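You operate a simulated robot arm through the tools that you are given. There is no shell and no other tool.

You are at the controls of a simulated robot arm. One attempt, no reset.

JOB
Put things in order on the rack end of bench 2. At the end: the small green pad stands where the wire brush stood; the hold-down weight with the blue grip (marked "500 g") stands on top of the teal bearing box; the wire brush stands where the hold-down weight with the blue grip stood; the green tag (marked "DRY") stands on top of the white sleeve block; whatever was shut is shut again. Leave all else as you found it, and nothing knocked over.

The check looks at the end state, three seconds after you hand in, the way a careful person would. Anything else that was tipped, shoved, dropped, spilled or broken makes it a failure.

ROBOT AND FRAMES
A 6-joint arm with a two-finger parallel gripper, fixed in place. Base frame: the origin is on the floor under the middle of its stand, x ahead of it, y to its left, z up; the work surface is at about z = 0.92. Lengths are in m, angles in degrees, forces in N, time in s.
With the tool pointing down near the work surface it reaches from about 0.36 to 0.76 m from the base axis. Its first joint turns from -66.0 to 66.0 degrees. Payload 2.45 kg.
The TCP is the grasp point between the finger pads, 0.024 m short of the fingertips. In the tool frame z runs along the fingers and y along their closing line. Largest opening 0.068 m; finger width 0.017, thickness 0.01; the body of the gripper, 0.04 by 0.07 m, starts 0.041 m behind the TCP.
Orientation is that of the tool frame in the base frame, as a unit quaternion [x, y, z, w]. With the fingers straight down and closing along the base's y, the tool's x points along the base's -x, its y along +y and its z along -z.

CONTROLS
- The arm moves only by the tool step_arm. Its argument "motion" is one flat list of numbers, 6 for each row, row after row: the shift along the tool's x, y, z in cm, then the turn, a rotation vector about the tool's x, y, z in rad. In form: [dx, dy, dz, wx, wy, wz, dx, dy, dz, wx, wy, wz, ...]. A call has 1 to 20 rows; each row is the pose to reach, as a shift and turn from the pose commanded when the call began, along the tool's axes at that moment. "claw" is the opening in per cent of the stroke, from 0 (shut) to 100 (fully open), set as the call begins (left out, the last holds). Rows are played at 5 a second. More than 0.05 m and 8.6 degrees between two rows, or a gripper value outside its range, and nothing of the call is played. A pose out of reach is approached as far as the arm can. The call stops where the force on the tool passes 40 N (or 10 N more than at its start, if that is more) or the arm is blocked; 0.2 s more then pass. Each finger travels about 0.108 m/s and halts on what it meets, pressing with about 32 N; the grip force reading is that of the motor and also rises with nothing between the fingers. The clock runs only during rows and for 0.2 s after the last one: add rows that repeat a pose to give the fingers time. It gives the time, the measured TCP pose, the force on the tool (base axes), the opening and the grip force at its end, in the units of the frame above (readings bear some noise), with the torque about the TCP (base axes, N m) and any sound that the robot's microphone picked up.
- Cameras (640 x 400 px; columns grow to the right, rows downward): "scene" is fixed at [0.1581, 0.3989, 1.4699]; the picture's right is [-0.86, -0.52, 0.00], its down [-0.25, 0.42, -0.87] and it looks along [0.45, -0.74, -0.49] (base axes); focal length 352 px, centre (320, 200). "wrist" rides on the gripper at [0.084, 0.011, -0.075] in the tool frame; the picture's right is [-0.13, 0.99, 0.00], its down [-0.60, -0.08, -0.79] and it looks along [-0.79, -0.10, 0.61] (tool axes); focal length 251 px, centre (320, 200).
- grab_frame(camera): a new picture of that camera. No time passes.
- measure_at(camera, pixels): for up to 12 pixels [column, row] of the newest picture of that camera ("zoom" is the newest enlarged one), the place [x, y, z] in the base frame of the surface seen there, good to about 0.002 m. No time passes.
- zoom(camera, box): a new picture of the part [left, top, right, bottom] of that camera's present view, enlarged. No time passes.
- sign_off(): hands the job in; it is judged then, once.

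Open the gripper and draw the arm clear of the work before you hand the job in, unless the task says otherwise.

The tools are called by a JSON object that holds its "api" and its "payload". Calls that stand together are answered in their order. step_arm: Moves the arm, as the interface text tells. Its arguments: {"type":"object","properties":{"motion":{"type":"array"},"claw":{"type":"number"}},"required":["motion"]} The other tools are called the same way: grab_frame (camera) takes a picture; measure_at (camera, pixels) gives the place of the surface under pixels of a picture; zoom (camera, box) takes an enlarged picture of a part of a camera's view; sign_off () hands the job in.

At the start:

```text
t: 0.0
position: [0.5013, -0.0407, 1.2327]
tool_rot: [-0.001, 1.0, 0.0, -0.001]
contact_force: [0.0, -0.2, -0.6]
ft_torque: [-0.01, -0.04, 0.02]
grip_width: 0.0678
grip_force: 0.0
```

scene: 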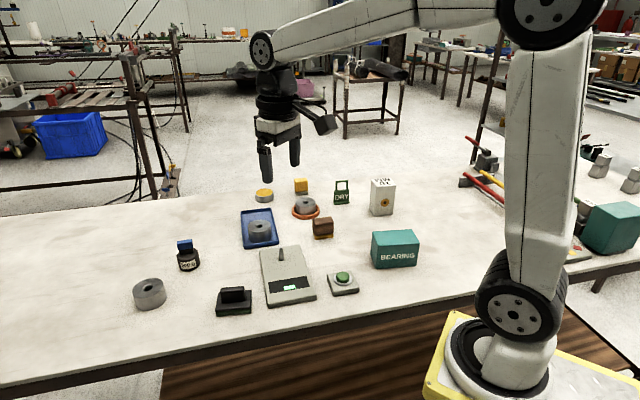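
wrist: 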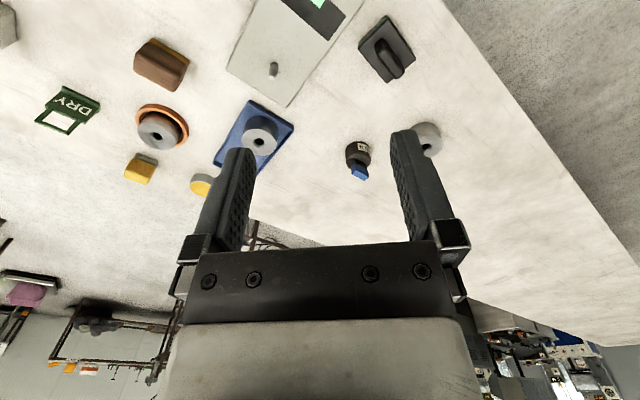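

The start pictures show the bench with many objects: blue-grip weight near (188,255), teal box near (395,248), green tag "DRY" near (341,192), white block near (383,197). I zoom in on the scene to identify the wire brush, the green pad and the rest.

{"api": "zoom", "payload": {"camera": "scene", "box": [230, 165, 430, 290]}}

{"api": "zoom", "payload": {"camera": "scene", "box": [110, 220, 370, 330]}}

{"api": "zoom", "payload": {"camera": "wrist", "box": [0, 0, 320, 220]}}

{"api": "zoom", "payload": {"camera": "wrist", "box": [220, 0, 500, 200]}}

```text
3.20 times, centred on (330, 228) of scene
```

zoom: 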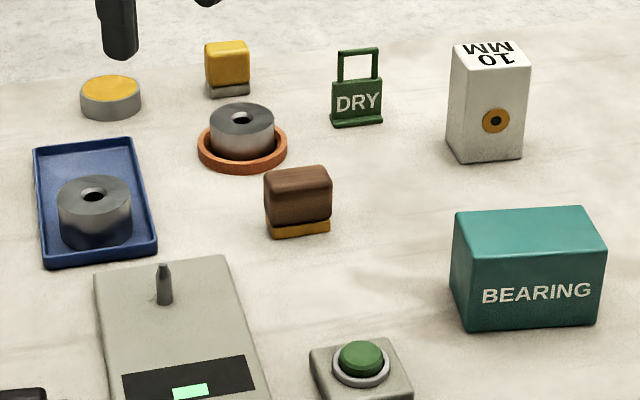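

```text
2.46 times, centred on (240, 275) of scene
```

zoom: 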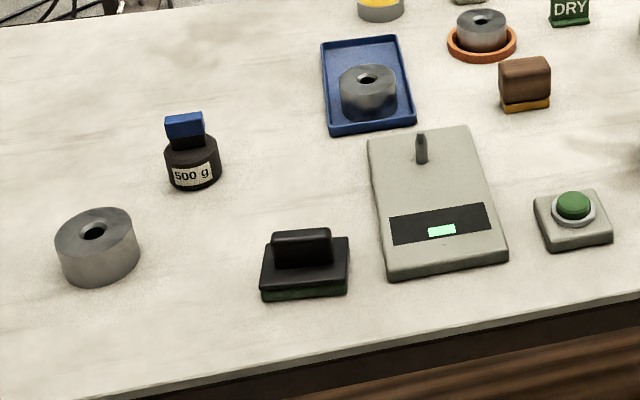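

```text
1.82 times, centred on (160, 110) of wrist
```

zoom: 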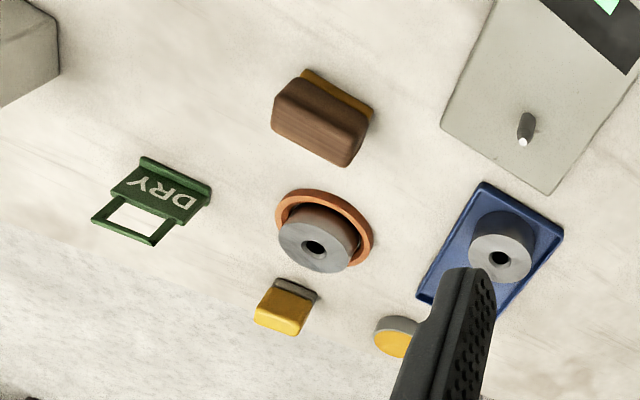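

```text
2.00 times, centred on (360, 100) of wrist
```

zoom: 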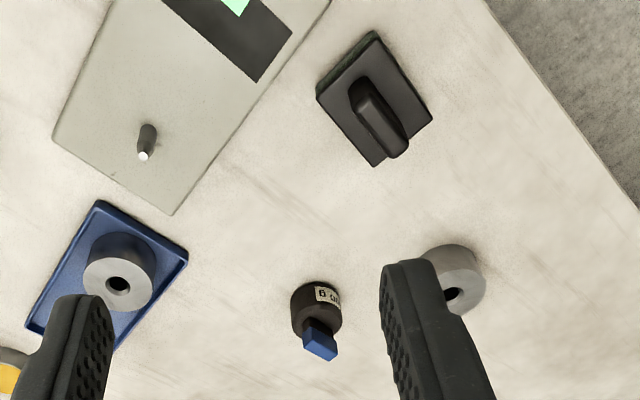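

I look closer at the candidate objects: the brown/amber block (322,228), the yellow/grey block (301,186), the black holder with a green underside (234,300), and the rest.

{"api": "zoom", "payload": {"camera": "scene", "box": [205, 275, 265, 325]}}

{"api": "zoom", "payload": {"camera": "scene", "box": [285, 170, 355, 245]}}

{"api": "zoom", "payload": {"camera": "scene", "box": [360, 170, 430, 275]}}

{"api": "zoom", "payload": {"camera": "scene", "box": [440, 120, 640, 300]}}

{"api": "zoom", "payload": {"camera": "scene", "box": [160, 230, 220, 280]}}

```text
8.00 times, centred on (235, 300) of scene
```

zoom: 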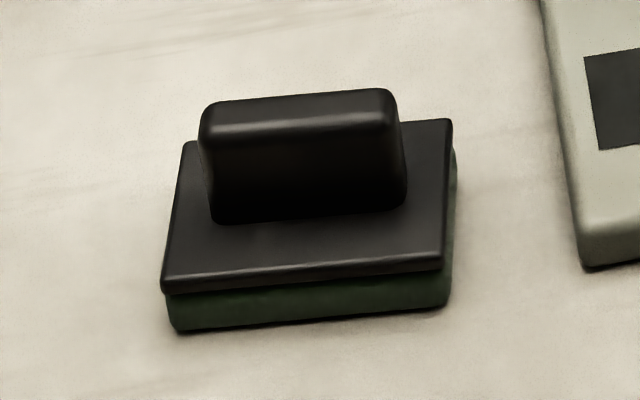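

```text
5.33 times, centred on (320, 208) of scene
```

zoom: 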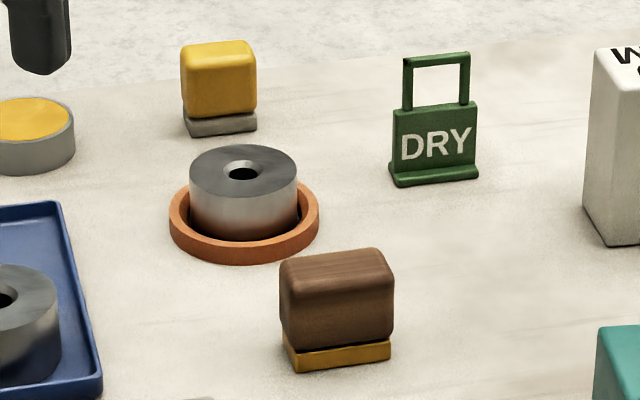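

```text
3.81 times, centred on (395, 222) of scene
```

zoom: 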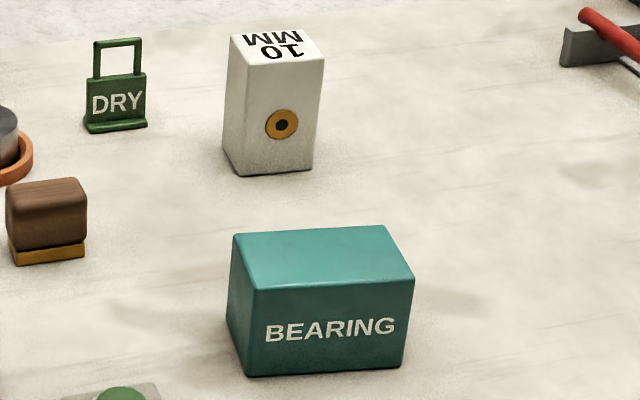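

```text
2.22 times, centred on (540, 210) of scene
```

zoom: 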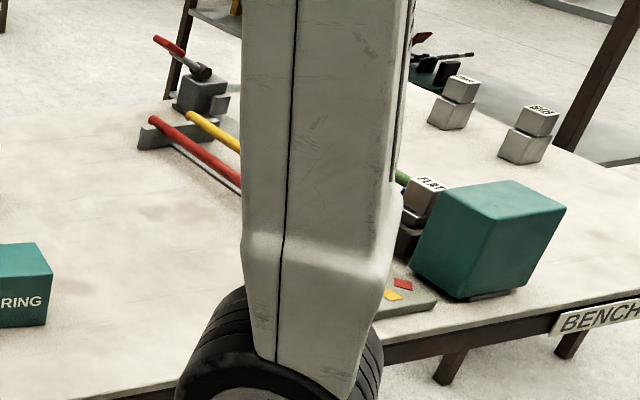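

```text
8.00 times, centred on (190, 255) of scene
```

zoom: 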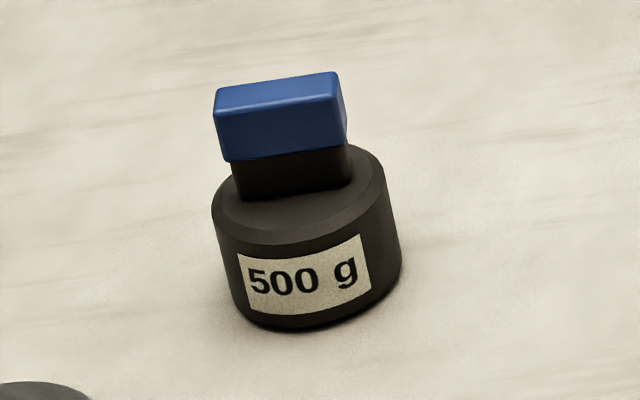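

I measure key points in the scene, both the objects near the arm and those behind the arm link on the right.

{"api": "measure_at", "payload": {"camera": "scene", "pixels": [[188, 244], [150, 290], [234, 297], [264, 195], [301, 182], [341, 198], [382, 183], [322, 222], [395, 238], [342, 278], [258, 228], [305, 203]]}}

{"api": "measure_at", "payload": {"camera": "scene", "pixels": [[609, 215], [609, 240], [480, 185], [485, 160], [600, 168], [630, 183], [580, 250], [260, 300], [5, 230], [300, 345], [590, 215], [510, 60]]}}

```text
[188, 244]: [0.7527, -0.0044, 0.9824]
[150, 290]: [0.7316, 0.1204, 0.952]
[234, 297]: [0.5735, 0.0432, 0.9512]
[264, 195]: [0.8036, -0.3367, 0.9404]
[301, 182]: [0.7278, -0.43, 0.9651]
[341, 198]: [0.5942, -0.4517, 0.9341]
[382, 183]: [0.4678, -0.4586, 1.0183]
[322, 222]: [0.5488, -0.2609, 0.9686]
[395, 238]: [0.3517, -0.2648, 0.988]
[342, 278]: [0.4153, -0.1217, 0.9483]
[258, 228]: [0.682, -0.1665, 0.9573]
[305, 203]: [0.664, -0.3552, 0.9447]
```

```text
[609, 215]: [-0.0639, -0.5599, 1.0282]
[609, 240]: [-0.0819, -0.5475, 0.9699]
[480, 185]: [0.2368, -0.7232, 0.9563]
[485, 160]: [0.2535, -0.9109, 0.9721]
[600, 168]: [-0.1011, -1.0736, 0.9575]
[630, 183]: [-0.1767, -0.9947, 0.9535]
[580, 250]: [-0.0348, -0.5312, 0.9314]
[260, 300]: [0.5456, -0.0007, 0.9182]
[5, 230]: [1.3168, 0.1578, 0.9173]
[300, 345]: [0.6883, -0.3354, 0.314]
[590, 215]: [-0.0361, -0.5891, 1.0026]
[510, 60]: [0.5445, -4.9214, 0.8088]
```

The layout is clear: weight at about (0.75, 0.00), black-backed green pad at (0.57, 0.04), brown brush at (0.55, -0.26), tag (0.59, -0.45), white block (0.47, -0.46), teal box (0.35, -0.26). I zoom on the weight and measure its grip and body.

{"api": "zoom", "payload": {"camera": "scene", "box": [165, 232, 213, 277]}}

{"api": "measure_at", "payload": {"camera": "scene", "pixels": [[182, 241], [192, 240], [182, 247], [192, 247], [183, 253], [190, 253], [187, 258], [180, 258], [198, 257], [188, 268], [181, 268], [197, 266]]}}

```text
8.89 times, centred on (189, 254) of scene
```

zoom: 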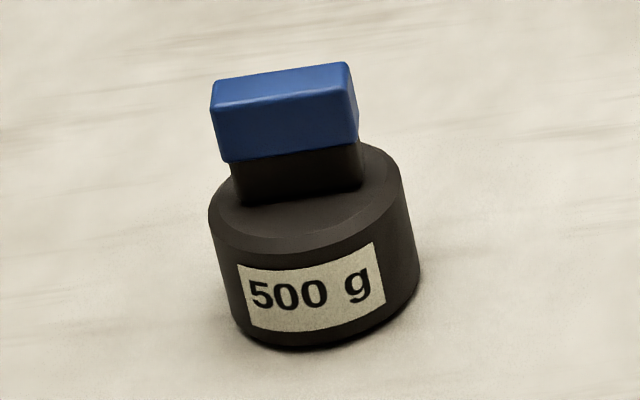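

```text
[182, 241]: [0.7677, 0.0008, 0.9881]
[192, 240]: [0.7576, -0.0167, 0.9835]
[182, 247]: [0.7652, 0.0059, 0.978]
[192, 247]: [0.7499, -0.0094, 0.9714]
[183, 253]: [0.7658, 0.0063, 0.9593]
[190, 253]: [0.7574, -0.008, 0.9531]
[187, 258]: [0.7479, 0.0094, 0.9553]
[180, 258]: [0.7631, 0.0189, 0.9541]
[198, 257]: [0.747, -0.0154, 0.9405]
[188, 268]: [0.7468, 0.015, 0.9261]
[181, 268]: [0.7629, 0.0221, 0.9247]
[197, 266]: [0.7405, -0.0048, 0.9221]
```

I measure corners of the blue grip and body on this zoomed picture for finer geometry.

{"api": "measure_at", "payload": {"camera": "zoom", "pixels": [[218, 88], [340, 70], [228, 105], [350, 90], [285, 92], [228, 155], [352, 135], [240, 195], [355, 180], [300, 235], [395, 180], [230, 200]]}}

```text
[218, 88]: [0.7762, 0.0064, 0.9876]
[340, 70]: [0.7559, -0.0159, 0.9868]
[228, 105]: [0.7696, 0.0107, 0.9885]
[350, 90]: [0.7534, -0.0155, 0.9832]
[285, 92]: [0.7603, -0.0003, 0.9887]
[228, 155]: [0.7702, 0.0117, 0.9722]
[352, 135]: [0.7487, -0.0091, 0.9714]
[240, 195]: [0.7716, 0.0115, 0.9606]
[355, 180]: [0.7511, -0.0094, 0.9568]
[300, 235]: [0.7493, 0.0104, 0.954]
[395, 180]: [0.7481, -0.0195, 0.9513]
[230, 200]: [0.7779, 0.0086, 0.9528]
```

Blue grip bar runs along the (1,1) direction, weight centre about (0.763, -0.001), body top z about 0.954. Next I zoom on the brush for its geometry.

{"api": "zoom", "payload": {"camera": "scene", "box": [302, 205, 342, 245]}}

```text
10.00 times, centred on (322, 225) of scene
```

zoom: 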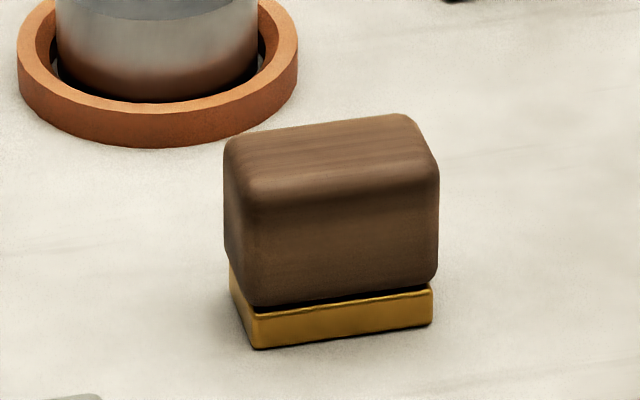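

The brush is the brown block on a brass strip; I measure its corners in this zoom (top corners, front face, base strip).

{"api": "measure_at", "payload": {"camera": "zoom", "pixels": [[240, 140], [400, 120], [262, 180], [425, 165], [330, 155], [255, 230], [430, 220], [258, 295], [430, 275], [258, 340], [428, 318], [340, 240]]}}

{"api": "zoom", "payload": {"camera": "scene", "box": [210, 280, 258, 320]}}

```text
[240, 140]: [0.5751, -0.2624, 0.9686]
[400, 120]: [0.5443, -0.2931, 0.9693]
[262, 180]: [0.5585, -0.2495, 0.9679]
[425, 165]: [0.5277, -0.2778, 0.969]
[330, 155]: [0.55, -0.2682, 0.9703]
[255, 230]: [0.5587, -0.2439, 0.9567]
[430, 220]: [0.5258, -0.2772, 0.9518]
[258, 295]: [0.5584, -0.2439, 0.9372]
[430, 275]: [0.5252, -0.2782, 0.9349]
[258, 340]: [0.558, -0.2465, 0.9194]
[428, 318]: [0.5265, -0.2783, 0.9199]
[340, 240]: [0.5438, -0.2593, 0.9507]
```

```text
10.00 times, centred on (234, 300) of scene
```

zoom: 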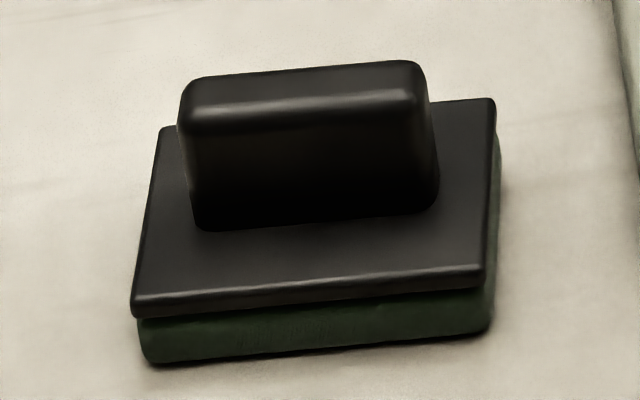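

Brush centre is about (0.551, -0.270), long axis along (1,1), 0.028 thick. Now I measure the pad's handle and plate in the newest zoom.

{"api": "measure_at", "payload": {"camera": "zoom", "pixels": [[195, 85], [415, 68], [195, 115], [420, 100], [195, 180], [425, 165], [200, 222], [430, 205], [140, 305], [480, 275], [165, 135], [490, 105]]}}

{"api": "zoom", "payload": {"camera": "scene", "box": [326, 174, 356, 210]}}

```text
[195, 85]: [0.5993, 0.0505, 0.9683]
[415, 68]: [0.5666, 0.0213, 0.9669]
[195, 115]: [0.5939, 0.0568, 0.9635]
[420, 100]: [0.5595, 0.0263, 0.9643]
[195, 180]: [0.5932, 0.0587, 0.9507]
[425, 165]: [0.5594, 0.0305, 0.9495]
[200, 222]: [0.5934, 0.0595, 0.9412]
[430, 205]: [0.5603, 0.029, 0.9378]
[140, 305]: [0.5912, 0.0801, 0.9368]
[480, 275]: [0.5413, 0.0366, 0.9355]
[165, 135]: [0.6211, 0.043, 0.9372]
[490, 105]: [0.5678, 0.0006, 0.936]
```

```text
11.11 times, centred on (341, 192) of scene
```

zoom: 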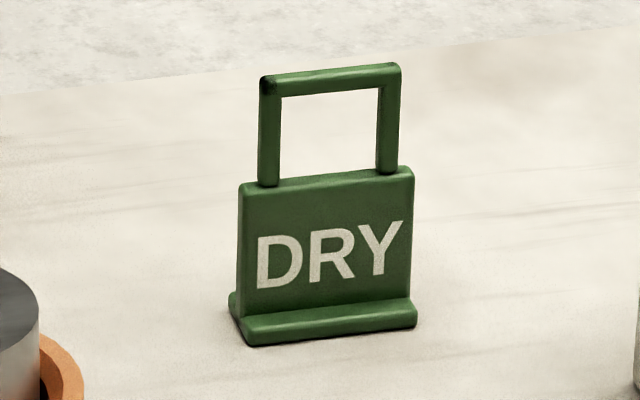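

Pad: centre about (0.580, 0.040), yaw about 41°, handle ~0.014 thick with top z 0.969. Now I measure the tag in the newest zoom.

{"api": "measure_at", "payload": {"camera": "zoom", "pixels": [[270, 86], [390, 74], [330, 78], [270, 130], [388, 125], [250, 195], [405, 180], [250, 300], [400, 285], [245, 330], [412, 315], [232, 300]]}}

{"api": "zoom", "payload": {"camera": "scene", "box": [362, 172, 404, 220]}}

```text
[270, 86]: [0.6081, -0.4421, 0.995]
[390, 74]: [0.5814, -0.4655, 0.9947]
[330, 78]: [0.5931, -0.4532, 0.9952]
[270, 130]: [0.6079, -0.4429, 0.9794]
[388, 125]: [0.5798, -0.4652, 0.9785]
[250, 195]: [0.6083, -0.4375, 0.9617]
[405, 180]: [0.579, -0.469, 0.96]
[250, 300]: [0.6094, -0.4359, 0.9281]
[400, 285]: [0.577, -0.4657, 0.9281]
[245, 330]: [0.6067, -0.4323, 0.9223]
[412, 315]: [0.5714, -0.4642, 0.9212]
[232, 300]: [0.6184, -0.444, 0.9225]
```

```text
8.33 times, centred on (383, 196) of scene
```

zoom: 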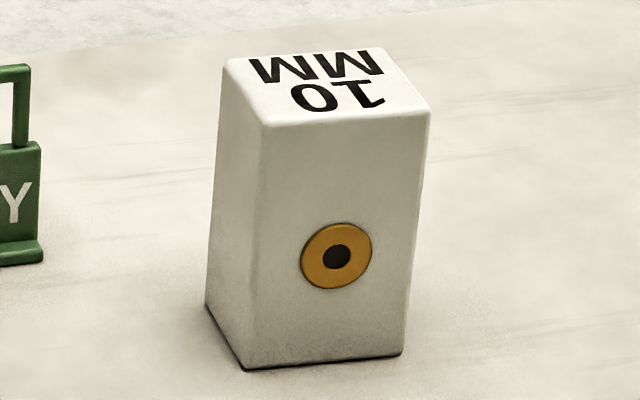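

Tag: centre about (0.596, -0.456), plate along ~45°, loop top z 0.996. Now I measure the white block in the newest zoom and then zoom the teal box.

{"api": "measure_at", "payload": {"camera": "zoom", "pixels": [[228, 68], [380, 52], [268, 120], [425, 110], [325, 85], [262, 140], [420, 130], [245, 360], [400, 348], [212, 305], [335, 256], [310, 110]]}}

{"api": "zoom", "payload": {"camera": "scene", "box": [364, 222, 426, 274]}}

```text
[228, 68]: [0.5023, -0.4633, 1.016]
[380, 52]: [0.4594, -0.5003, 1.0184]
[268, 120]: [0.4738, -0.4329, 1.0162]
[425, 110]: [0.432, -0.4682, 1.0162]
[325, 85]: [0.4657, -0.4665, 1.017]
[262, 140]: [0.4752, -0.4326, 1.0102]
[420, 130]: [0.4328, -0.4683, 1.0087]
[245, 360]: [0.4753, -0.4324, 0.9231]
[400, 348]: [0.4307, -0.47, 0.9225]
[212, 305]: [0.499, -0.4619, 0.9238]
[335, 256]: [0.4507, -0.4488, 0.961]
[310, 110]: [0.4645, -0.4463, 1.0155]
```

```text
7.69 times, centred on (395, 248) of scene
```

zoom: 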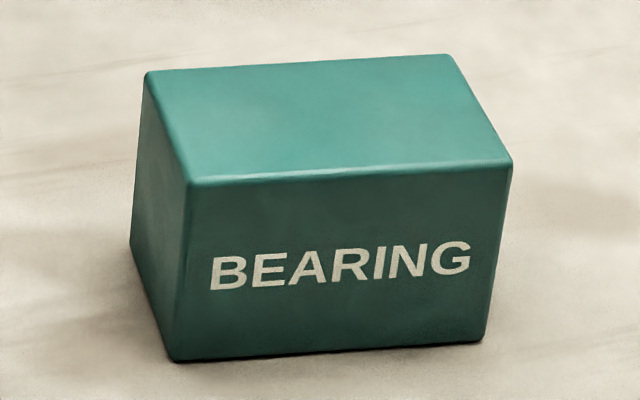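

White block top: centre (0.467, -0.466), z 1.017, about 0.057 by 0.042, yaw 40°. Now I measure the teal box corners in the newest zoom.

{"api": "measure_at", "payload": {"camera": "zoom", "pixels": [[152, 78], [445, 60], [195, 178], [505, 162], [325, 120], [190, 200], [505, 180], [180, 350], [480, 335], [140, 250], [250, 100], [400, 140]]}}

{"api": "zoom", "payload": {"camera": "scene", "box": [240, 175, 330, 250]}}

```text
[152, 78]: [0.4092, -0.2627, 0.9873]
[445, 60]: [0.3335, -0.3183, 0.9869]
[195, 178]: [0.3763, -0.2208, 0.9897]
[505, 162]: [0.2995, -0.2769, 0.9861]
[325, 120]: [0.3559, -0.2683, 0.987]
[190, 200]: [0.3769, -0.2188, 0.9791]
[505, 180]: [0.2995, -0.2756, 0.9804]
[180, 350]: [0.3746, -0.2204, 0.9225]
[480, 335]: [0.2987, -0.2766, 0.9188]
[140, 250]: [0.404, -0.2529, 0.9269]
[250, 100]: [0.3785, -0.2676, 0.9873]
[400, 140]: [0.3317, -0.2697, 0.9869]
```

```text
5.33 times, centred on (285, 212) of scene
```

zoom: 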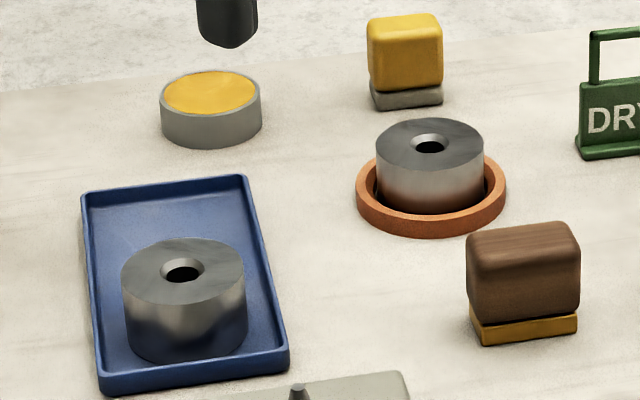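

All geometry is gathered: teal box top centre (0.3545, -0.2695), z 0.987. I start with the weight: move above it at about (0.763, -0.0015, 1.12) while yawing 45° so the fingers close across the blue bar.

{"api": "step_arm", "payload": {"motion": [-3.27, 0.49, 1.41, 0, 0, -0.098, -6.54, 0.98, 2.82, 0, 0, -0.196, -9.81, 1.47, 4.23, 0, 0, -0.294, -13.08, 1.96, 5.64, 0, 0, -0.392, -16.35, 2.45, 7.05, 0, 0, -0.49, -19.62, 2.94, 8.46, 0, 0, -0.588, -22.89, 3.43, 9.87, 0, 0, -0.686, -26.17, 3.92, 11.27, 0, 0, -0.785, -26.17, 3.92, 11.27, 0, 0, -0.785], "claw": 100}}

```text
t: 2.0
position: [0.7568, 0.0003, 1.1172]
tool_rot: [-0.384, 0.923, 0.0, -0.001]
contact_force: [-0.2, 0.1, -0.3]
ft_torque: [0.0, 0.01, -0.04]
grip_width: 0.0682
grip_force: 0.1
out of reach, approached as far as the arm can: row 8, 9
```

Reach is limited at this height (stopped at x = 0.757). I look through the wrist and scene cameras before descending.

{"api": "grab_frame", "payload": {"camera": "wrist"}}

{"api": "grab_frame", "payload": {"camera": "scene"}}

```text
taken
```

wrist: 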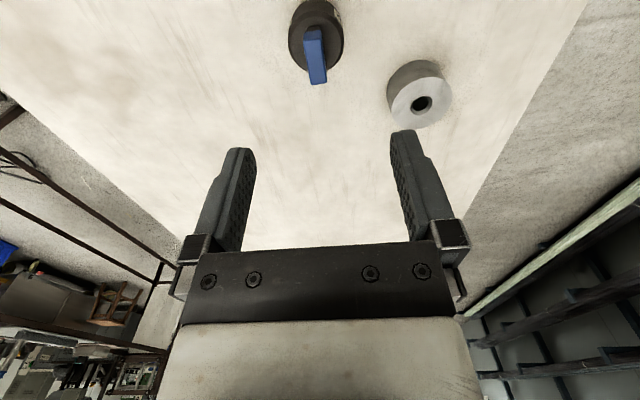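

```text
taken
```

scene: 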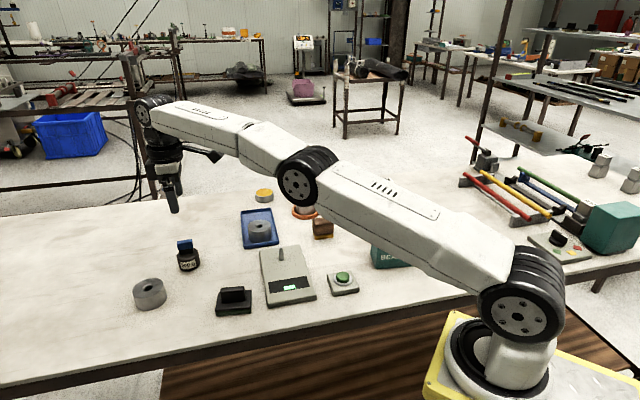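

The arm moved aside, so I check the rack area on the right side of the scene for anything relevant.

{"api": "zoom", "payload": {"camera": "scene", "box": [450, 125, 640, 280]}}

{"api": "zoom", "payload": {"camera": "wrist", "box": [270, 0, 370, 100]}}

```text
2.58 times, centred on (545, 202) of scene
```

zoom: 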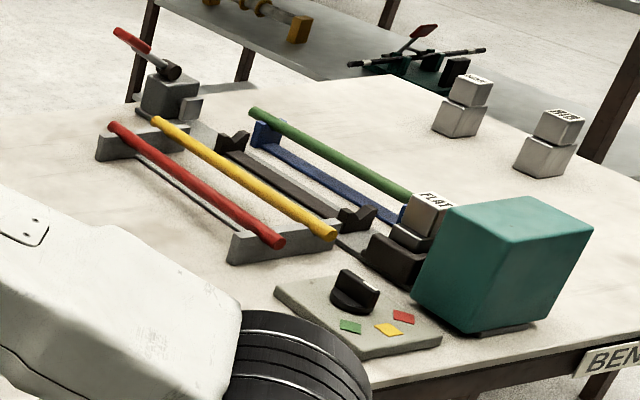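

```text
4.00 times, centred on (320, 50) of wrist
```

zoom: 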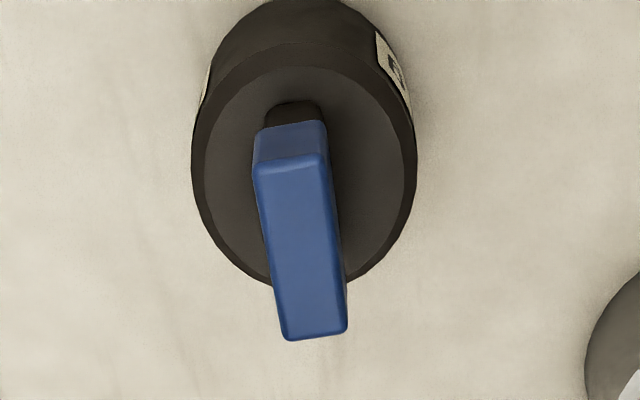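

The rack-side things are out of scope and out of reach. I measure the blue grip in this wrist zoom to refine its centre and yaw.

{"api": "measure_at", "payload": {"camera": "zoom", "pixels": [[262, 168], [322, 160], [286, 335], [342, 325], [300, 250], [200, 160], [410, 180], [270, 270], [330, 20], [370, 260], [285, 120], [320, 120]]}}

```text
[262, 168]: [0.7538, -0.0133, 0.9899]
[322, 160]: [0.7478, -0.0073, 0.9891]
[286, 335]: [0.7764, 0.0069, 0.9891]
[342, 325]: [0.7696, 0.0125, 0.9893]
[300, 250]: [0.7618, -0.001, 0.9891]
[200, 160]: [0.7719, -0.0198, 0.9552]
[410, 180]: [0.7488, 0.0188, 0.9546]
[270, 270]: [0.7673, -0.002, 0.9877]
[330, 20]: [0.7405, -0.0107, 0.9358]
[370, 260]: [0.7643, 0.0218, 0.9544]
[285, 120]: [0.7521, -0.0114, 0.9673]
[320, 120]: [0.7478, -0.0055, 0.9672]
```

Grip centre refined to (0.762, -0.0005), yaw ~42°, top z 0.989. I descend straight to z about 1.05 to see how the reach develops.

{"api": "step_arm", "payload": {"motion": [0, 0, 2.5, 0, 0, 0.02, 0, 0, 5.0, 0, 0, 0.04, 0, 0, 7.0, 0, 0, 0.04, 0, 0, 7.0, 0, 0, 0.04]}}

```text
t: 3.0
position: [0.7577, -0.0011, 1.0478]
tool_rot: [-0.364, 0.931, 0.001, -0.001]
contact_force: [-1.2, 0.3, 0.3]
ft_torque: [0.03, 0.04, 0.0]
grip_width: 0.0675
grip_force: 0.1
```

Measured pose (0.7577, -0.0011, 1.0478) without a reach warning. I shift +4 mm in x at z about 1.02, then pause to check before going down around the grip.

{"api": "step_arm", "payload": {"motion": [-0.18, -0.12, 1.4, 0, 0, 0, -0.35, -0.25, 2.8, 0, 0, 0, -0.35, -0.25, 2.8, 0, 0, 0]}}

```text
t: 3.8
position: [0.7606, 0.0005, 1.0195]
tool_rot: [-0.364, 0.931, 0.0, 0.0]
contact_force: [-0.5, 0.2, -0.5]
ft_torque: [0.01, 0.03, -0.01]
grip_width: 0.068
grip_force: 0.1
```

Pose (0.7606, 0.0005, 1.0195) is well aligned with ±3 cm clearance in the open fingers. I go down 3.6 cm to z about 0.984 with the tips above the body top (0.955).

{"api": "step_arm", "payload": {"motion": [0, 0, 1.2, 0, 0, 0, 0, 0, 2.4, 0, 0, 0, 0, 0, 3.6, 0, 0, 0, 0, 0, 3.6, 0, 0, 0]}}

{"api": "grab_frame", "payload": {"camera": "wrist"}}

{"api": "zoom", "payload": {"camera": "scene", "box": [140, 190, 240, 280]}}

```text
t: 4.8
position: [0.7641, 0.0008, 0.985]
tool_rot: [-0.365, 0.931, 0.0, 0.0]
contact_force: [0.1, 1.1, 0.2]
ft_torque: [-0.01, 0.02, -0.01]
grip_width: 0.0681
grip_force: 0.0
```

```text
taken
```

wrist: 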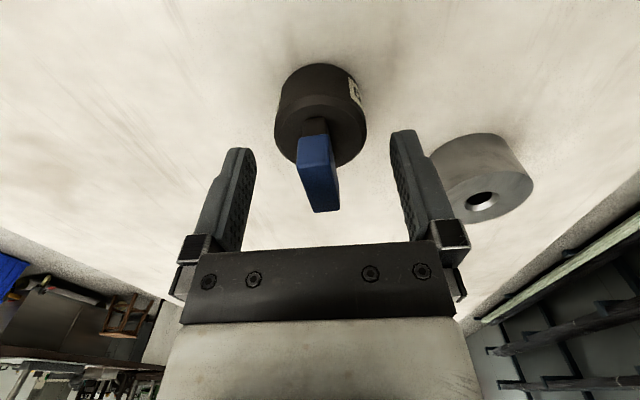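

```text
4.44 times, centred on (190, 235) of scene
```

zoom: 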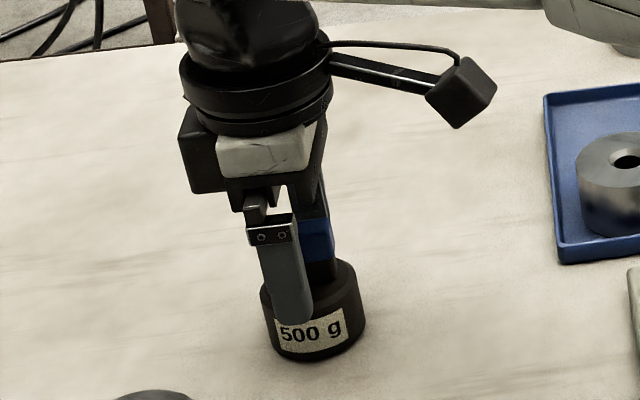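

The TCP projects to about pixel (320,182), right on the blue grip at (318,172). I close the fingers.

{"api": "step_arm", "payload": {"motion": [0, 0, 0, 0, 0, 0, 0, 0, 0, 0, 0, 0, 0, 0, 0, 0, 0, 0, 0, 0, 0, 0, 0, 0], "claw": 0}}

```text
t: 5.8
position: [0.7625, -0.0001, 0.9855]
tool_rot: [-0.364, 0.931, 0.0, 0.001]
contact_force: [-0.5, 1.2, 0.7]
ft_torque: [0.06, -0.05, -0.07]
grip_width: 0.0119
grip_force: 31.6
```

The grip holds at 11.9 mm width with 31.6 N. I lift the weight and carry it above the teal box centre (0.3545, -0.2695) at TCP z about 1.10.

{"api": "step_arm", "payload": {"motion": [0, 0, -2.5, 0, 0, 0, 0.97, 0.16, -5.5, 0, 0, 0, 2.9, 0.47, -9.0, 0, 0, 0, 6.27, 1.02, -11.5, 0, 0, 0, 10.62, 1.73, -11.5, 0, 0, 0, 14.96, 2.44, -11.5, 0, 0, 0, 19.3, 3.14, -11.5, 0, 0, 0, 23.65, 3.85, -11.5, 0, 0, 0, 27.99, 4.56, -11.5, 0, 0, 0, 32.33, 5.27, -11.5, 0, 0, 0, 36.68, 5.97, -11.5, 0, 0, 0, 41.02, 6.68, -11.5, 0, 0, 0, 44.88, 7.31, -11.5, 0, 0, 0, 47.29, 7.7, -11.5, 0, 0, 0, 48.26, 7.86, -11.5, 0, 0, 0, 48.26, 7.86, -11.5, 0, 0, 0]}}

{"api": "grab_frame", "payload": {"camera": "scene"}}

{"api": "grab_frame", "payload": {"camera": "wrist"}}

```text
t: 9.2
position: [0.3535, -0.2712, 1.0986]
tool_rot: [-0.364, 0.931, 0.0, 0.0]
contact_force: [-0.1, 0.2, -5.3]
ft_torque: [-0.01, -0.02, -0.01]
grip_width: 0.0119
grip_force: 31.7
```

```text
taken
```

scene: 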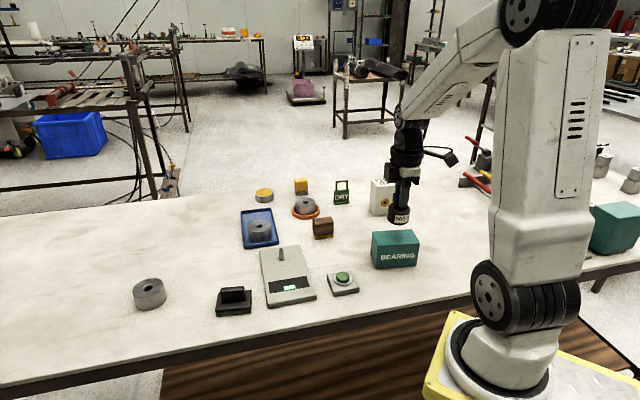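

```text
taken
```

wrist: 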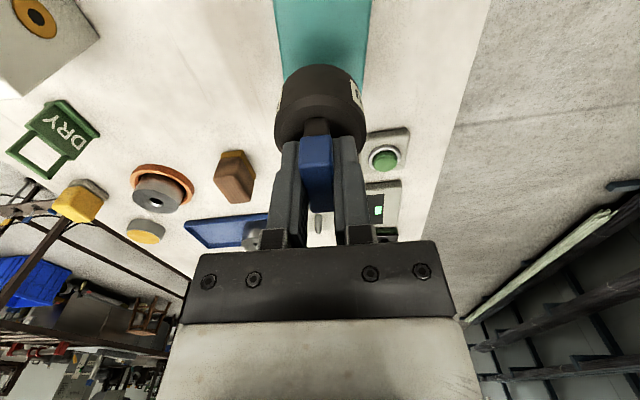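

The weight hangs above the box at TCP (0.3535, -0.2712). I verify the weight's bottom position relative to the box in a zoom.

{"api": "zoom", "payload": {"camera": "scene", "box": [360, 190, 430, 275]}}

{"api": "measure_at", "payload": {"camera": "scene", "pixels": [[390, 217], [400, 219], [408, 216], [392, 222], [400, 223], [407, 221], [375, 236], [412, 232], [381, 243], [419, 243]]}}

```text
4.71 times, centred on (395, 232) of scene
```

zoom: 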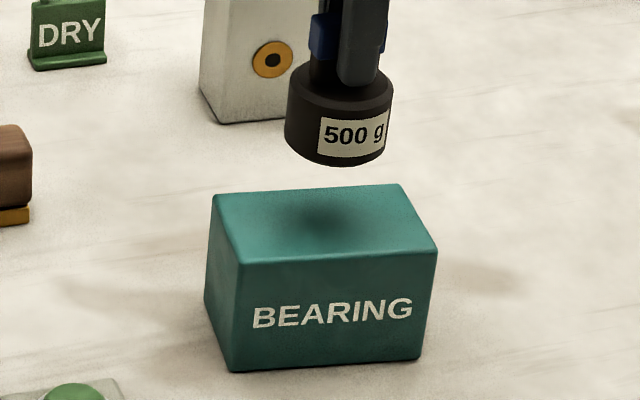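

```text
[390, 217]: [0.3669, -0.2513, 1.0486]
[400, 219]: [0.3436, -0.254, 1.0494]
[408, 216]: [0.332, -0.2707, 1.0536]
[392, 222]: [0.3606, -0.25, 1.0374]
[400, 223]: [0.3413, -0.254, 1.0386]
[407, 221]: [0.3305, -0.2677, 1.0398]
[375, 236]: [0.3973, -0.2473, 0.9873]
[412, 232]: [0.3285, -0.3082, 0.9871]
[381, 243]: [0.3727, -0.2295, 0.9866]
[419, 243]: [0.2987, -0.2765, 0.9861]
```

The weight's centre is about (0.354, -0.272) and the box centre (0.3548, -0.269), so I correct by ~2 mm and lower 4.4 cm to just above contact.

{"api": "step_arm", "payload": {"motion": [-0.19, 0.13, 1.0, 0, 0, 0, -0.19, 0.13, 2.2, 0, 0, 0, -0.19, 0.13, 3.3, 0, 0, 0, -0.19, 0.13, 4.0, 0, 0, 0, -0.19, 0.13, 4.3, 0, 0, 0, -0.19, 0.13, 4.3, 0, 0, 0]}}

{"api": "zoom", "payload": {"camera": "scene", "box": [360, 190, 430, 275]}}

```text
t: 10.6
position: [0.3545, -0.2681, 1.0567]
tool_rot: [-0.364, 0.931, -0.001, -0.001]
contact_force: [0.6, 0.3, -4.6]
ft_torque: [0.02, 0.01, 0.0]
grip_width: 0.0118
grip_force: 32.3
```

```text
4.71 times, centred on (395, 232) of scene
```

zoom: 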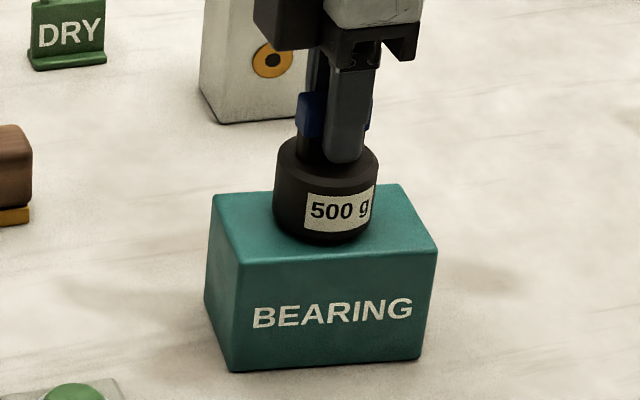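

Force still shows the full weight (-4.6 N), so it is not yet resting. I lower by 2 mm more in small steps.

{"api": "step_arm", "payload": {"motion": [0, 0, 0.1, 0, 0, 0, 0, 0, 0.2, 0, 0, 0, 0, 0, 0.2, 0, 0, 0]}}

```text
t: 11.4
position: [0.3558, -0.2685, 1.054]
tool_rot: [-0.364, 0.931, 0.0, 0.0]
contact_force: [-0.9, 1.1, -1.6]
ft_torque: [0.08, -0.03, -0.02]
grip_width: 0.012
grip_force: 32.3
```

The force dropped to -1.6 N, so the weight rests on the box. I open the fingers and wait.

{"api": "step_arm", "payload": {"motion": [0, 0, 0.05, 0, 0, 0, 0, 0, 0.05, 0, 0, 0, 0, 0, 0.05, 0, 0, 0], "claw": 100}}

{"api": "zoom", "payload": {"camera": "scene", "box": [360, 190, 430, 275]}}

```text
t: 12.2
position: [0.355, -0.2687, 1.0545]
tool_rot: [-0.364, 0.931, 0.0, -0.001]
contact_force: [0.7, -0.3, -0.8]
ft_torque: [0.0, -0.04, 0.03]
grip_width: 0.0681
grip_force: 0.1
```

```text
4.71 times, centred on (395, 232) of scene
```

zoom: 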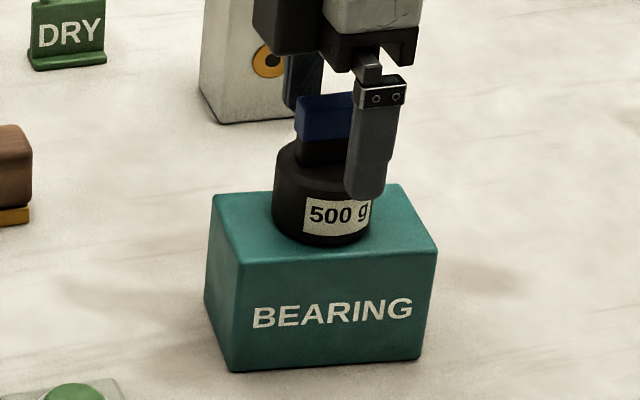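

The weight stands well centred on the box and the fingers are free. I rise 8 cm, move over to above the brush (0.5516, -0.2702), and come down to z about 1.055.

{"api": "step_arm", "payload": {"motion": [0, 0, -4, 0, 0, 0, 0, 0, -8, 0, 0, 0, -2.87, -2.69, -8, 0, 0, 0, -5.74, -5.38, -8, 0, 0, 0, -8.61, -8.06, -8, 0, 0, -0.02, -11.48, -10.75, -8, 0, 0, -0.04, -14.35, -13.44, -7, 0, 0, -0.04, -14.35, -13.44, -4, 0, 0, -0.04, -14.35, -13.44, 0, 0, 0, -0.04, -14.35, -13.44, 0, 0, 0, -0.04]}}

{"api": "grab_frame", "payload": {"camera": "wrist"}}

{"api": "grab_frame", "payload": {"camera": "scene"}}

```text
t: 14.4
position: [0.5501, -0.27, 1.0558]
tool_rot: [-0.383, 0.924, 0.0, 0.0]
contact_force: [0.1, 0.4, -0.9]
ft_torque: [0.0, -0.01, 0.02]
grip_width: 0.0682
grip_force: 0.0
```

```text
taken
```

wrist: 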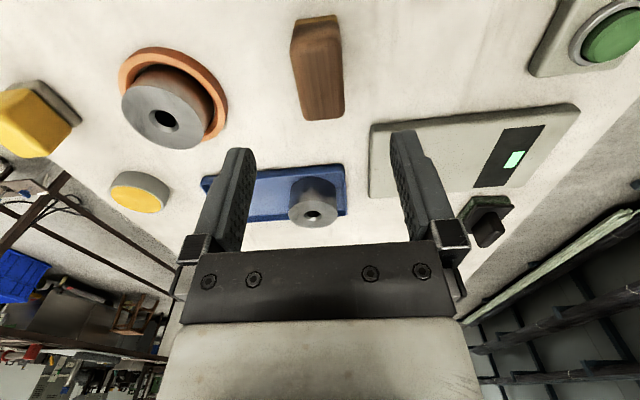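

```text
taken
```

scene: 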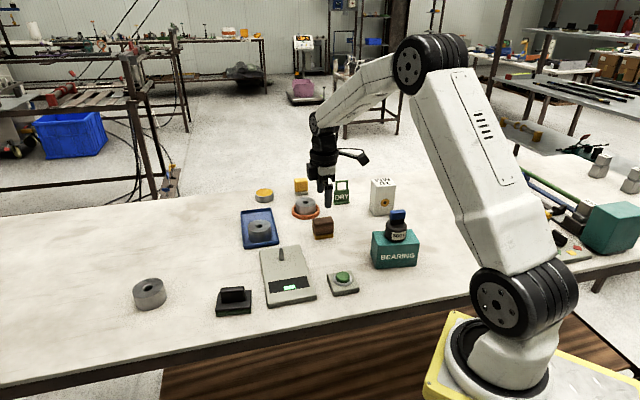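

I measure the brush top corners from the wrist camera (brush at columns 290–343, rows 15–120) to refine its centre and yaw.

{"api": "zoom", "payload": {"camera": "wrist", "box": [270, 5, 370, 130]}}

{"api": "measure_at", "payload": {"camera": "wrist", "pixels": [[294, 52], [339, 46], [308, 114], [340, 114], [318, 80], [292, 40], [340, 38], [294, 22], [334, 18], [303, 100], [342, 90], [316, 30]]}}

```text
3.20 times, centred on (320, 68) of wrist
```

zoom: 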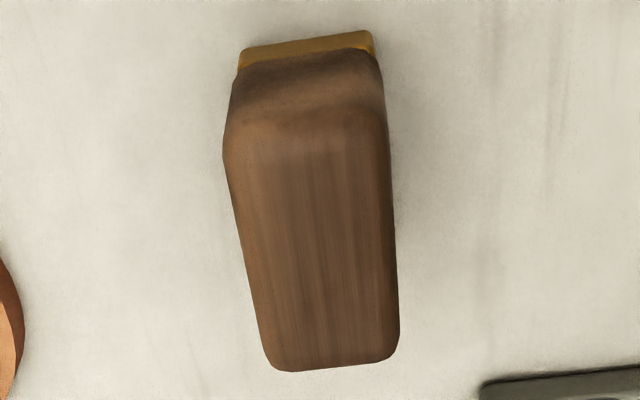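

```text
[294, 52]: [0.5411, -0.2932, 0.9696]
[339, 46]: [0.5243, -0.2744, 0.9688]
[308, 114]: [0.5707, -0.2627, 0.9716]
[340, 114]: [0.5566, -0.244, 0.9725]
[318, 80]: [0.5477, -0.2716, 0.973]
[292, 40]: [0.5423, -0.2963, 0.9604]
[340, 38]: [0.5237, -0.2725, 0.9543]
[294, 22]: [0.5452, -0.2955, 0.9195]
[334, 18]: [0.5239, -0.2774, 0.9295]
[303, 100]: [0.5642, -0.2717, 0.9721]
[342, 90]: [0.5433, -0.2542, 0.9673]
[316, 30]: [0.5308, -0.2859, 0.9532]
```

Brush centre confirmed at (0.550, -0.269), yaw ~45°, matching the TCP at (0.5501, -0.270). I descend 10.2 cm to z about 0.953 with open fingers.

{"api": "step_arm", "payload": {"motion": [0, 0, 3, 0, 0, 0, 0, 0, 6, 0, 0, 0, 0, 0, 8.5, 0, 0, 0, 0, 0, 10.2, 0, 0, 0, 0, 0, 10.2, 0, 0, 0]}}

{"api": "grab_frame", "payload": {"camera": "wrist"}}

{"api": "zoom", "payload": {"camera": "scene", "box": [282, 170, 362, 250]}}

```text
t: 15.6
position: [0.5516, -0.2698, 0.9495]
tool_rot: [-0.383, 0.924, 0.0, 0.0]
contact_force: [-0.3, -0.2, 0.0]
ft_torque: [-0.01, -0.01, -0.03]
grip_width: 0.0682
grip_force: 0.0
```

```text
taken
```

wrist: 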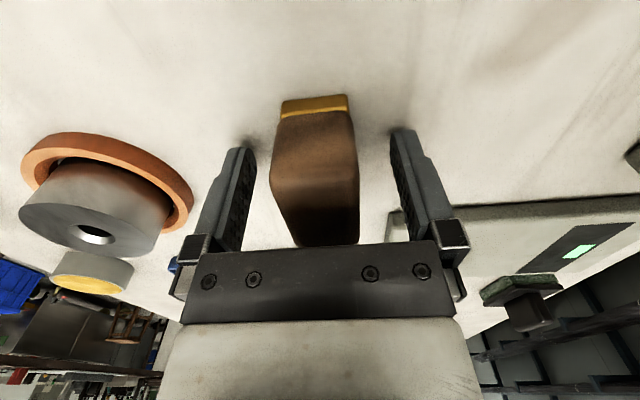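

```text
5.00 times, centred on (322, 210) of scene
```

zoom: 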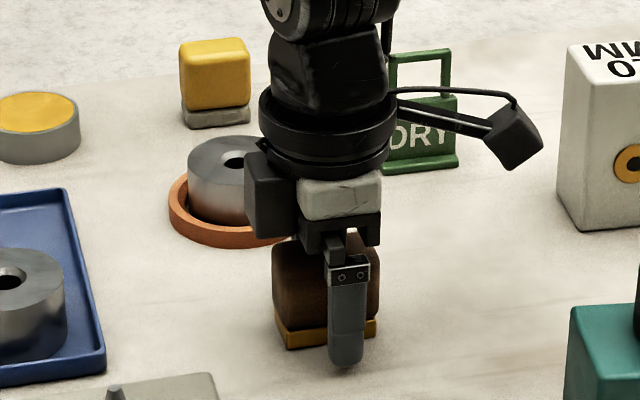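

The fingers straddle the brush (columns 272–358 between pads at 245 and 395). I close the gripper.

{"api": "step_arm", "payload": {"motion": [0, 0, 0, 0, 0, 0, 0, 0, 0, 0, 0, 0, 0, 0, 0, 0, 0, 0, 0, 0, 0, 0, 0, 0], "claw": 0}}

```text
t: 16.6
position: [0.5507, -0.2696, 0.951]
tool_rot: [-0.383, 0.924, -0.001, 0.0]
contact_force: [-1.1, -0.2, -0.2]
ft_torque: [0.03, 0.01, 0.0]
grip_width: 0.0318
grip_force: 32.2
```

The grip holds at 31.8 mm. I lift the brush and carry it to above the weight's old place (0.762, -0.0007), descending to z about 1.00 at the end where the reach is larger.

{"api": "step_arm", "payload": {"motion": [0, 0, -3, 0, 0, 0, 0, 0, -7, 0, 0, 0, -2.72, 0.33, -11, 0, 0, 0, -6.79, 0.81, -12.5, 0, 0, 0, -11.2, 1.34, -12.5, 0, 0, 0, -15.62, 1.87, -12.5, 0, 0, 0, -20.04, 2.4, -12.5, 0, 0, 0, -24.45, 2.93, -12.5, 0, 0, 0, -28.53, 3.42, -11.5, 0, 0, 0, -31.92, 3.83, -9.5, 0, 0, 0, -33.96, 4.07, -7, 0, 0, 0, -33.96, 4.07, -5, 0, 0, 0, -33.96, 4.07, -5, 0, 0, 0]}}

{"api": "grab_frame", "payload": {"camera": "scene"}}

{"api": "grab_frame", "payload": {"camera": "wrist"}}

```text
t: 19.4
position: [0.7632, -0.0003, 1.0035]
tool_rot: [-0.382, 0.924, 0.0, 0.0]
contact_force: [1.0, 0.3, -0.9]
ft_torque: [0.03, -0.03, 0.0]
grip_width: 0.0316
grip_force: 32.1
```

```text
taken
```

scene: 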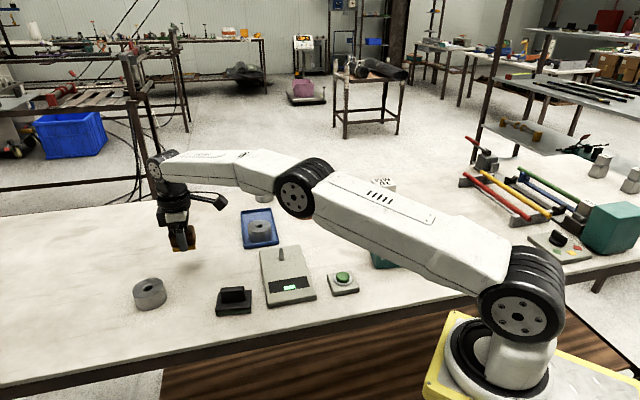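

```text
taken
```

wrist: 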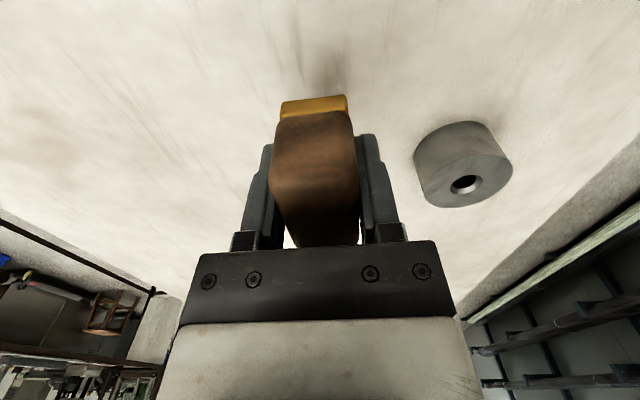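

Positioned at (0.7632, -0.0003, 1.0035), over the weight's old spot with the ring well clear. I lower 5.0 cm, then creep to contact.

{"api": "step_arm", "payload": {"motion": [0, 0, 1.5, 0, 0, 0, 0, 0, 3, 0, 0, 0, 0, 0, 4.3, 0, 0, 0, 0, 0, 4.9, 0, 0, 0, 0, 0, 5.0, 0, 0, 0, 0, 0, 5.0, 0, 0, 0]}}

```text
t: 20.8
position: [0.7618, -0.0008, 0.9524]
tool_rot: [-0.382, 0.924, 0.001, 0.0]
contact_force: [-0.5, 0.9, -1.6]
ft_torque: [0.02, 0.02, 0.04]
grip_width: 0.0319
grip_force: 31.7
```

Force is -1.6 N (brush weight), no contact yet at z 0.9524. I creep down 2 mm.

{"api": "step_arm", "payload": {"motion": [0, 0, 0.08, 0, 0, 0, 0, 0, 0.16, 0, 0, 0, 0, 0, 0.2, 0, 0, 0, 0, 0, 0.2, 0, 0, 0]}}

{"api": "zoom", "payload": {"camera": "scene", "box": [150, 200, 230, 280]}}

```text
t: 21.8
position: [0.7629, -0.0008, 0.9507]
tool_rot: [-0.382, 0.924, -0.001, 0.001]
contact_force: [-0.8, -0.3, -0.9]
ft_torque: [0.03, 0.02, 0.01]
grip_width: 0.0316
grip_force: 31.6
```

```text
5.00 times, centred on (190, 240) of scene
```

zoom: 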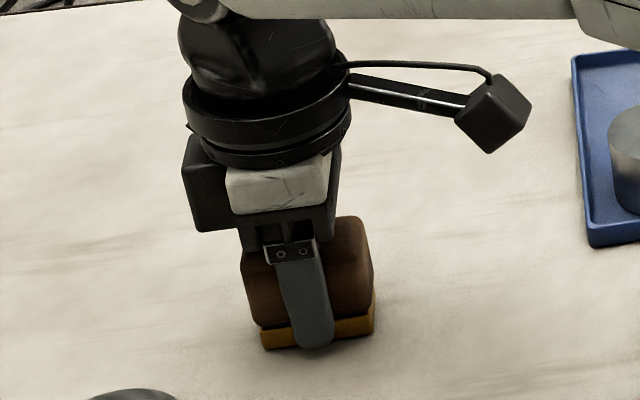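

It looks very near the table; the force is within noise. I creep another 1 mm to confirm contact.

{"api": "step_arm", "payload": {"motion": [0, 0, 0.05, 0, 0, 0, 0, 0, 0.1, 0, 0, 0, 0, 0, 0.1, 0, 0, 0]}}

```text
t: 22.6
position: [0.7624, -0.0012, 0.9509]
tool_rot: [-0.383, 0.924, -0.001, 0.001]
contact_force: [-1.2, -2.6, 5.9]
ft_torque: [-0.07, 0.16, 0.04]
grip_width: 0.0317
grip_force: 32.2
```

The force rose to +5.9 N, so the brush is on the table. I open the fingers.

{"api": "step_arm", "payload": {"motion": [0, 0, -0.05, 0, 0, 0, 0, 0, -0.05, 0, 0, 0, 0, 0, -0.05, 0, 0, 0], "claw": 100}}

{"api": "grab_frame", "payload": {"camera": "wrist"}}

```text
t: 23.4
position: [0.7629, -0.0009, 0.9493]
tool_rot: [-0.383, 0.924, -0.001, 0.0]
contact_force: [0.0, -0.4, -0.2]
ft_torque: [0.03, 0.04, -0.04]
grip_width: 0.0678
grip_force: 0.1
```

```text
taken
```

wrist: 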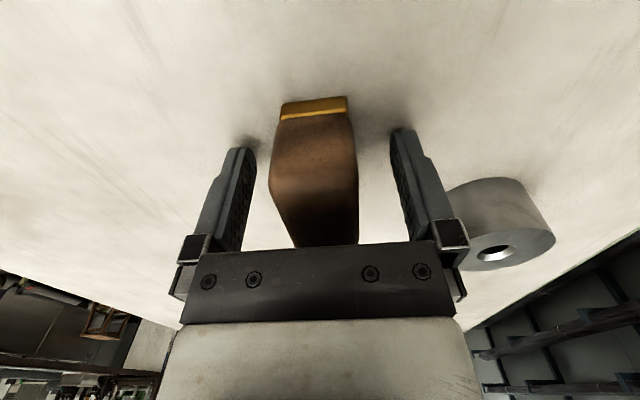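

The brush stands free between the open fingers. I rise 8 cm and move over to above the pad (0.580, 0.040) at z about 1.05, adjusting the yaw to 41°.

{"api": "step_arm", "payload": {"motion": [0, 0, -3, 0, 0, 0, 0, 0, -6, 0, 0, 0, 0, 0, -8.5, 0, 0, 0, 2.02, 3.17, -10, 0, 0, 0, 4.03, 6.34, -10, 0, 0, 0.02, 6.05, 9.51, -10, 0, 0, 0.04, 8.06, 12.68, -10, 0, 0, 0.06, 10.08, 15.85, -10, 0, 0, 0.07, 10.08, 15.85, -10, 0, 0, 0.07]}}

{"api": "grab_frame", "payload": {"camera": "wrist"}}

{"api": "grab_frame", "payload": {"camera": "scene"}}

```text
t: 25.4
position: [0.5813, 0.0416, 1.0523]
tool_rot: [-0.35, 0.937, 0.0, 0.0]
contact_force: [-0.6, -0.6, -0.2]
ft_torque: [-0.01, -0.04, 0.04]
grip_width: 0.0678
grip_force: 0.2
```

```text
taken
```

wrist: 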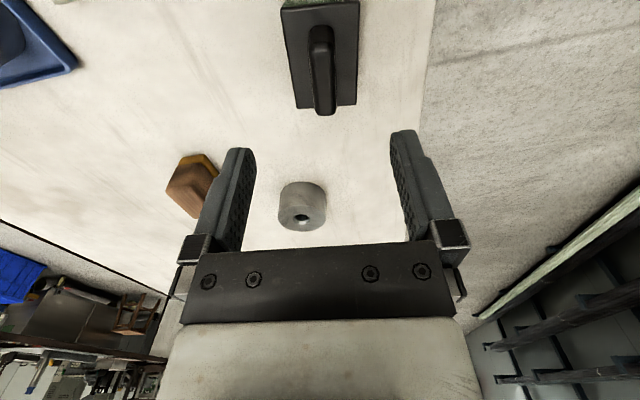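

```text
taken
```

scene: 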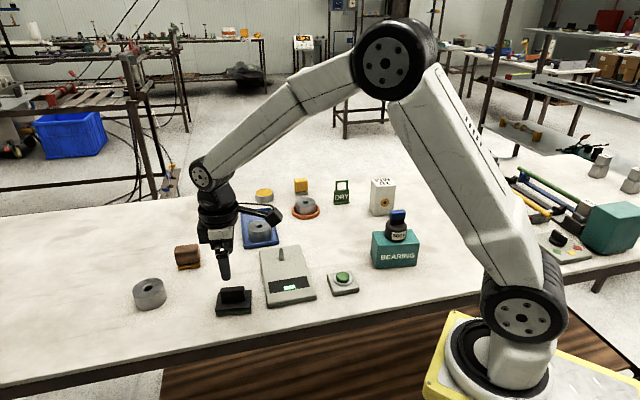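

I zoom on the pad in the wrist view (columns 280–360, rows 0–115) and measure the handle's corners.

{"api": "zoom", "payload": {"camera": "wrist", "box": [260, 0, 380, 120]}}

{"api": "measure_at", "payload": {"camera": "wrist", "pixels": [[311, 48], [330, 46], [317, 110], [334, 108], [323, 80], [320, 50], [298, 106], [354, 103], [284, 12], [358, 5], [312, 30], [329, 30]]}}

```text
3.33 times, centred on (320, 60) of wrist
```

zoom: 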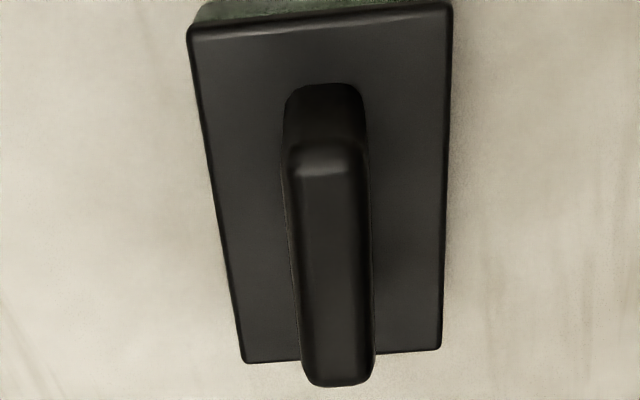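

```text
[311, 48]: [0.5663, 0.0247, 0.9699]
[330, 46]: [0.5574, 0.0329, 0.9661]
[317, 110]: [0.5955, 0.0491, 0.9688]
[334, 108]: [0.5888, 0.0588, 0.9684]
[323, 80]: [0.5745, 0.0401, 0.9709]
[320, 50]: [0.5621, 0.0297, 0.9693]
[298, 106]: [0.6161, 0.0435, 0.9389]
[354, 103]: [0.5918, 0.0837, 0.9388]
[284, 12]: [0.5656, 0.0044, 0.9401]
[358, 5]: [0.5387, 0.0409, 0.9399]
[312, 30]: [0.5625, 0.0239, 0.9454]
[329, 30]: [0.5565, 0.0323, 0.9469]
```

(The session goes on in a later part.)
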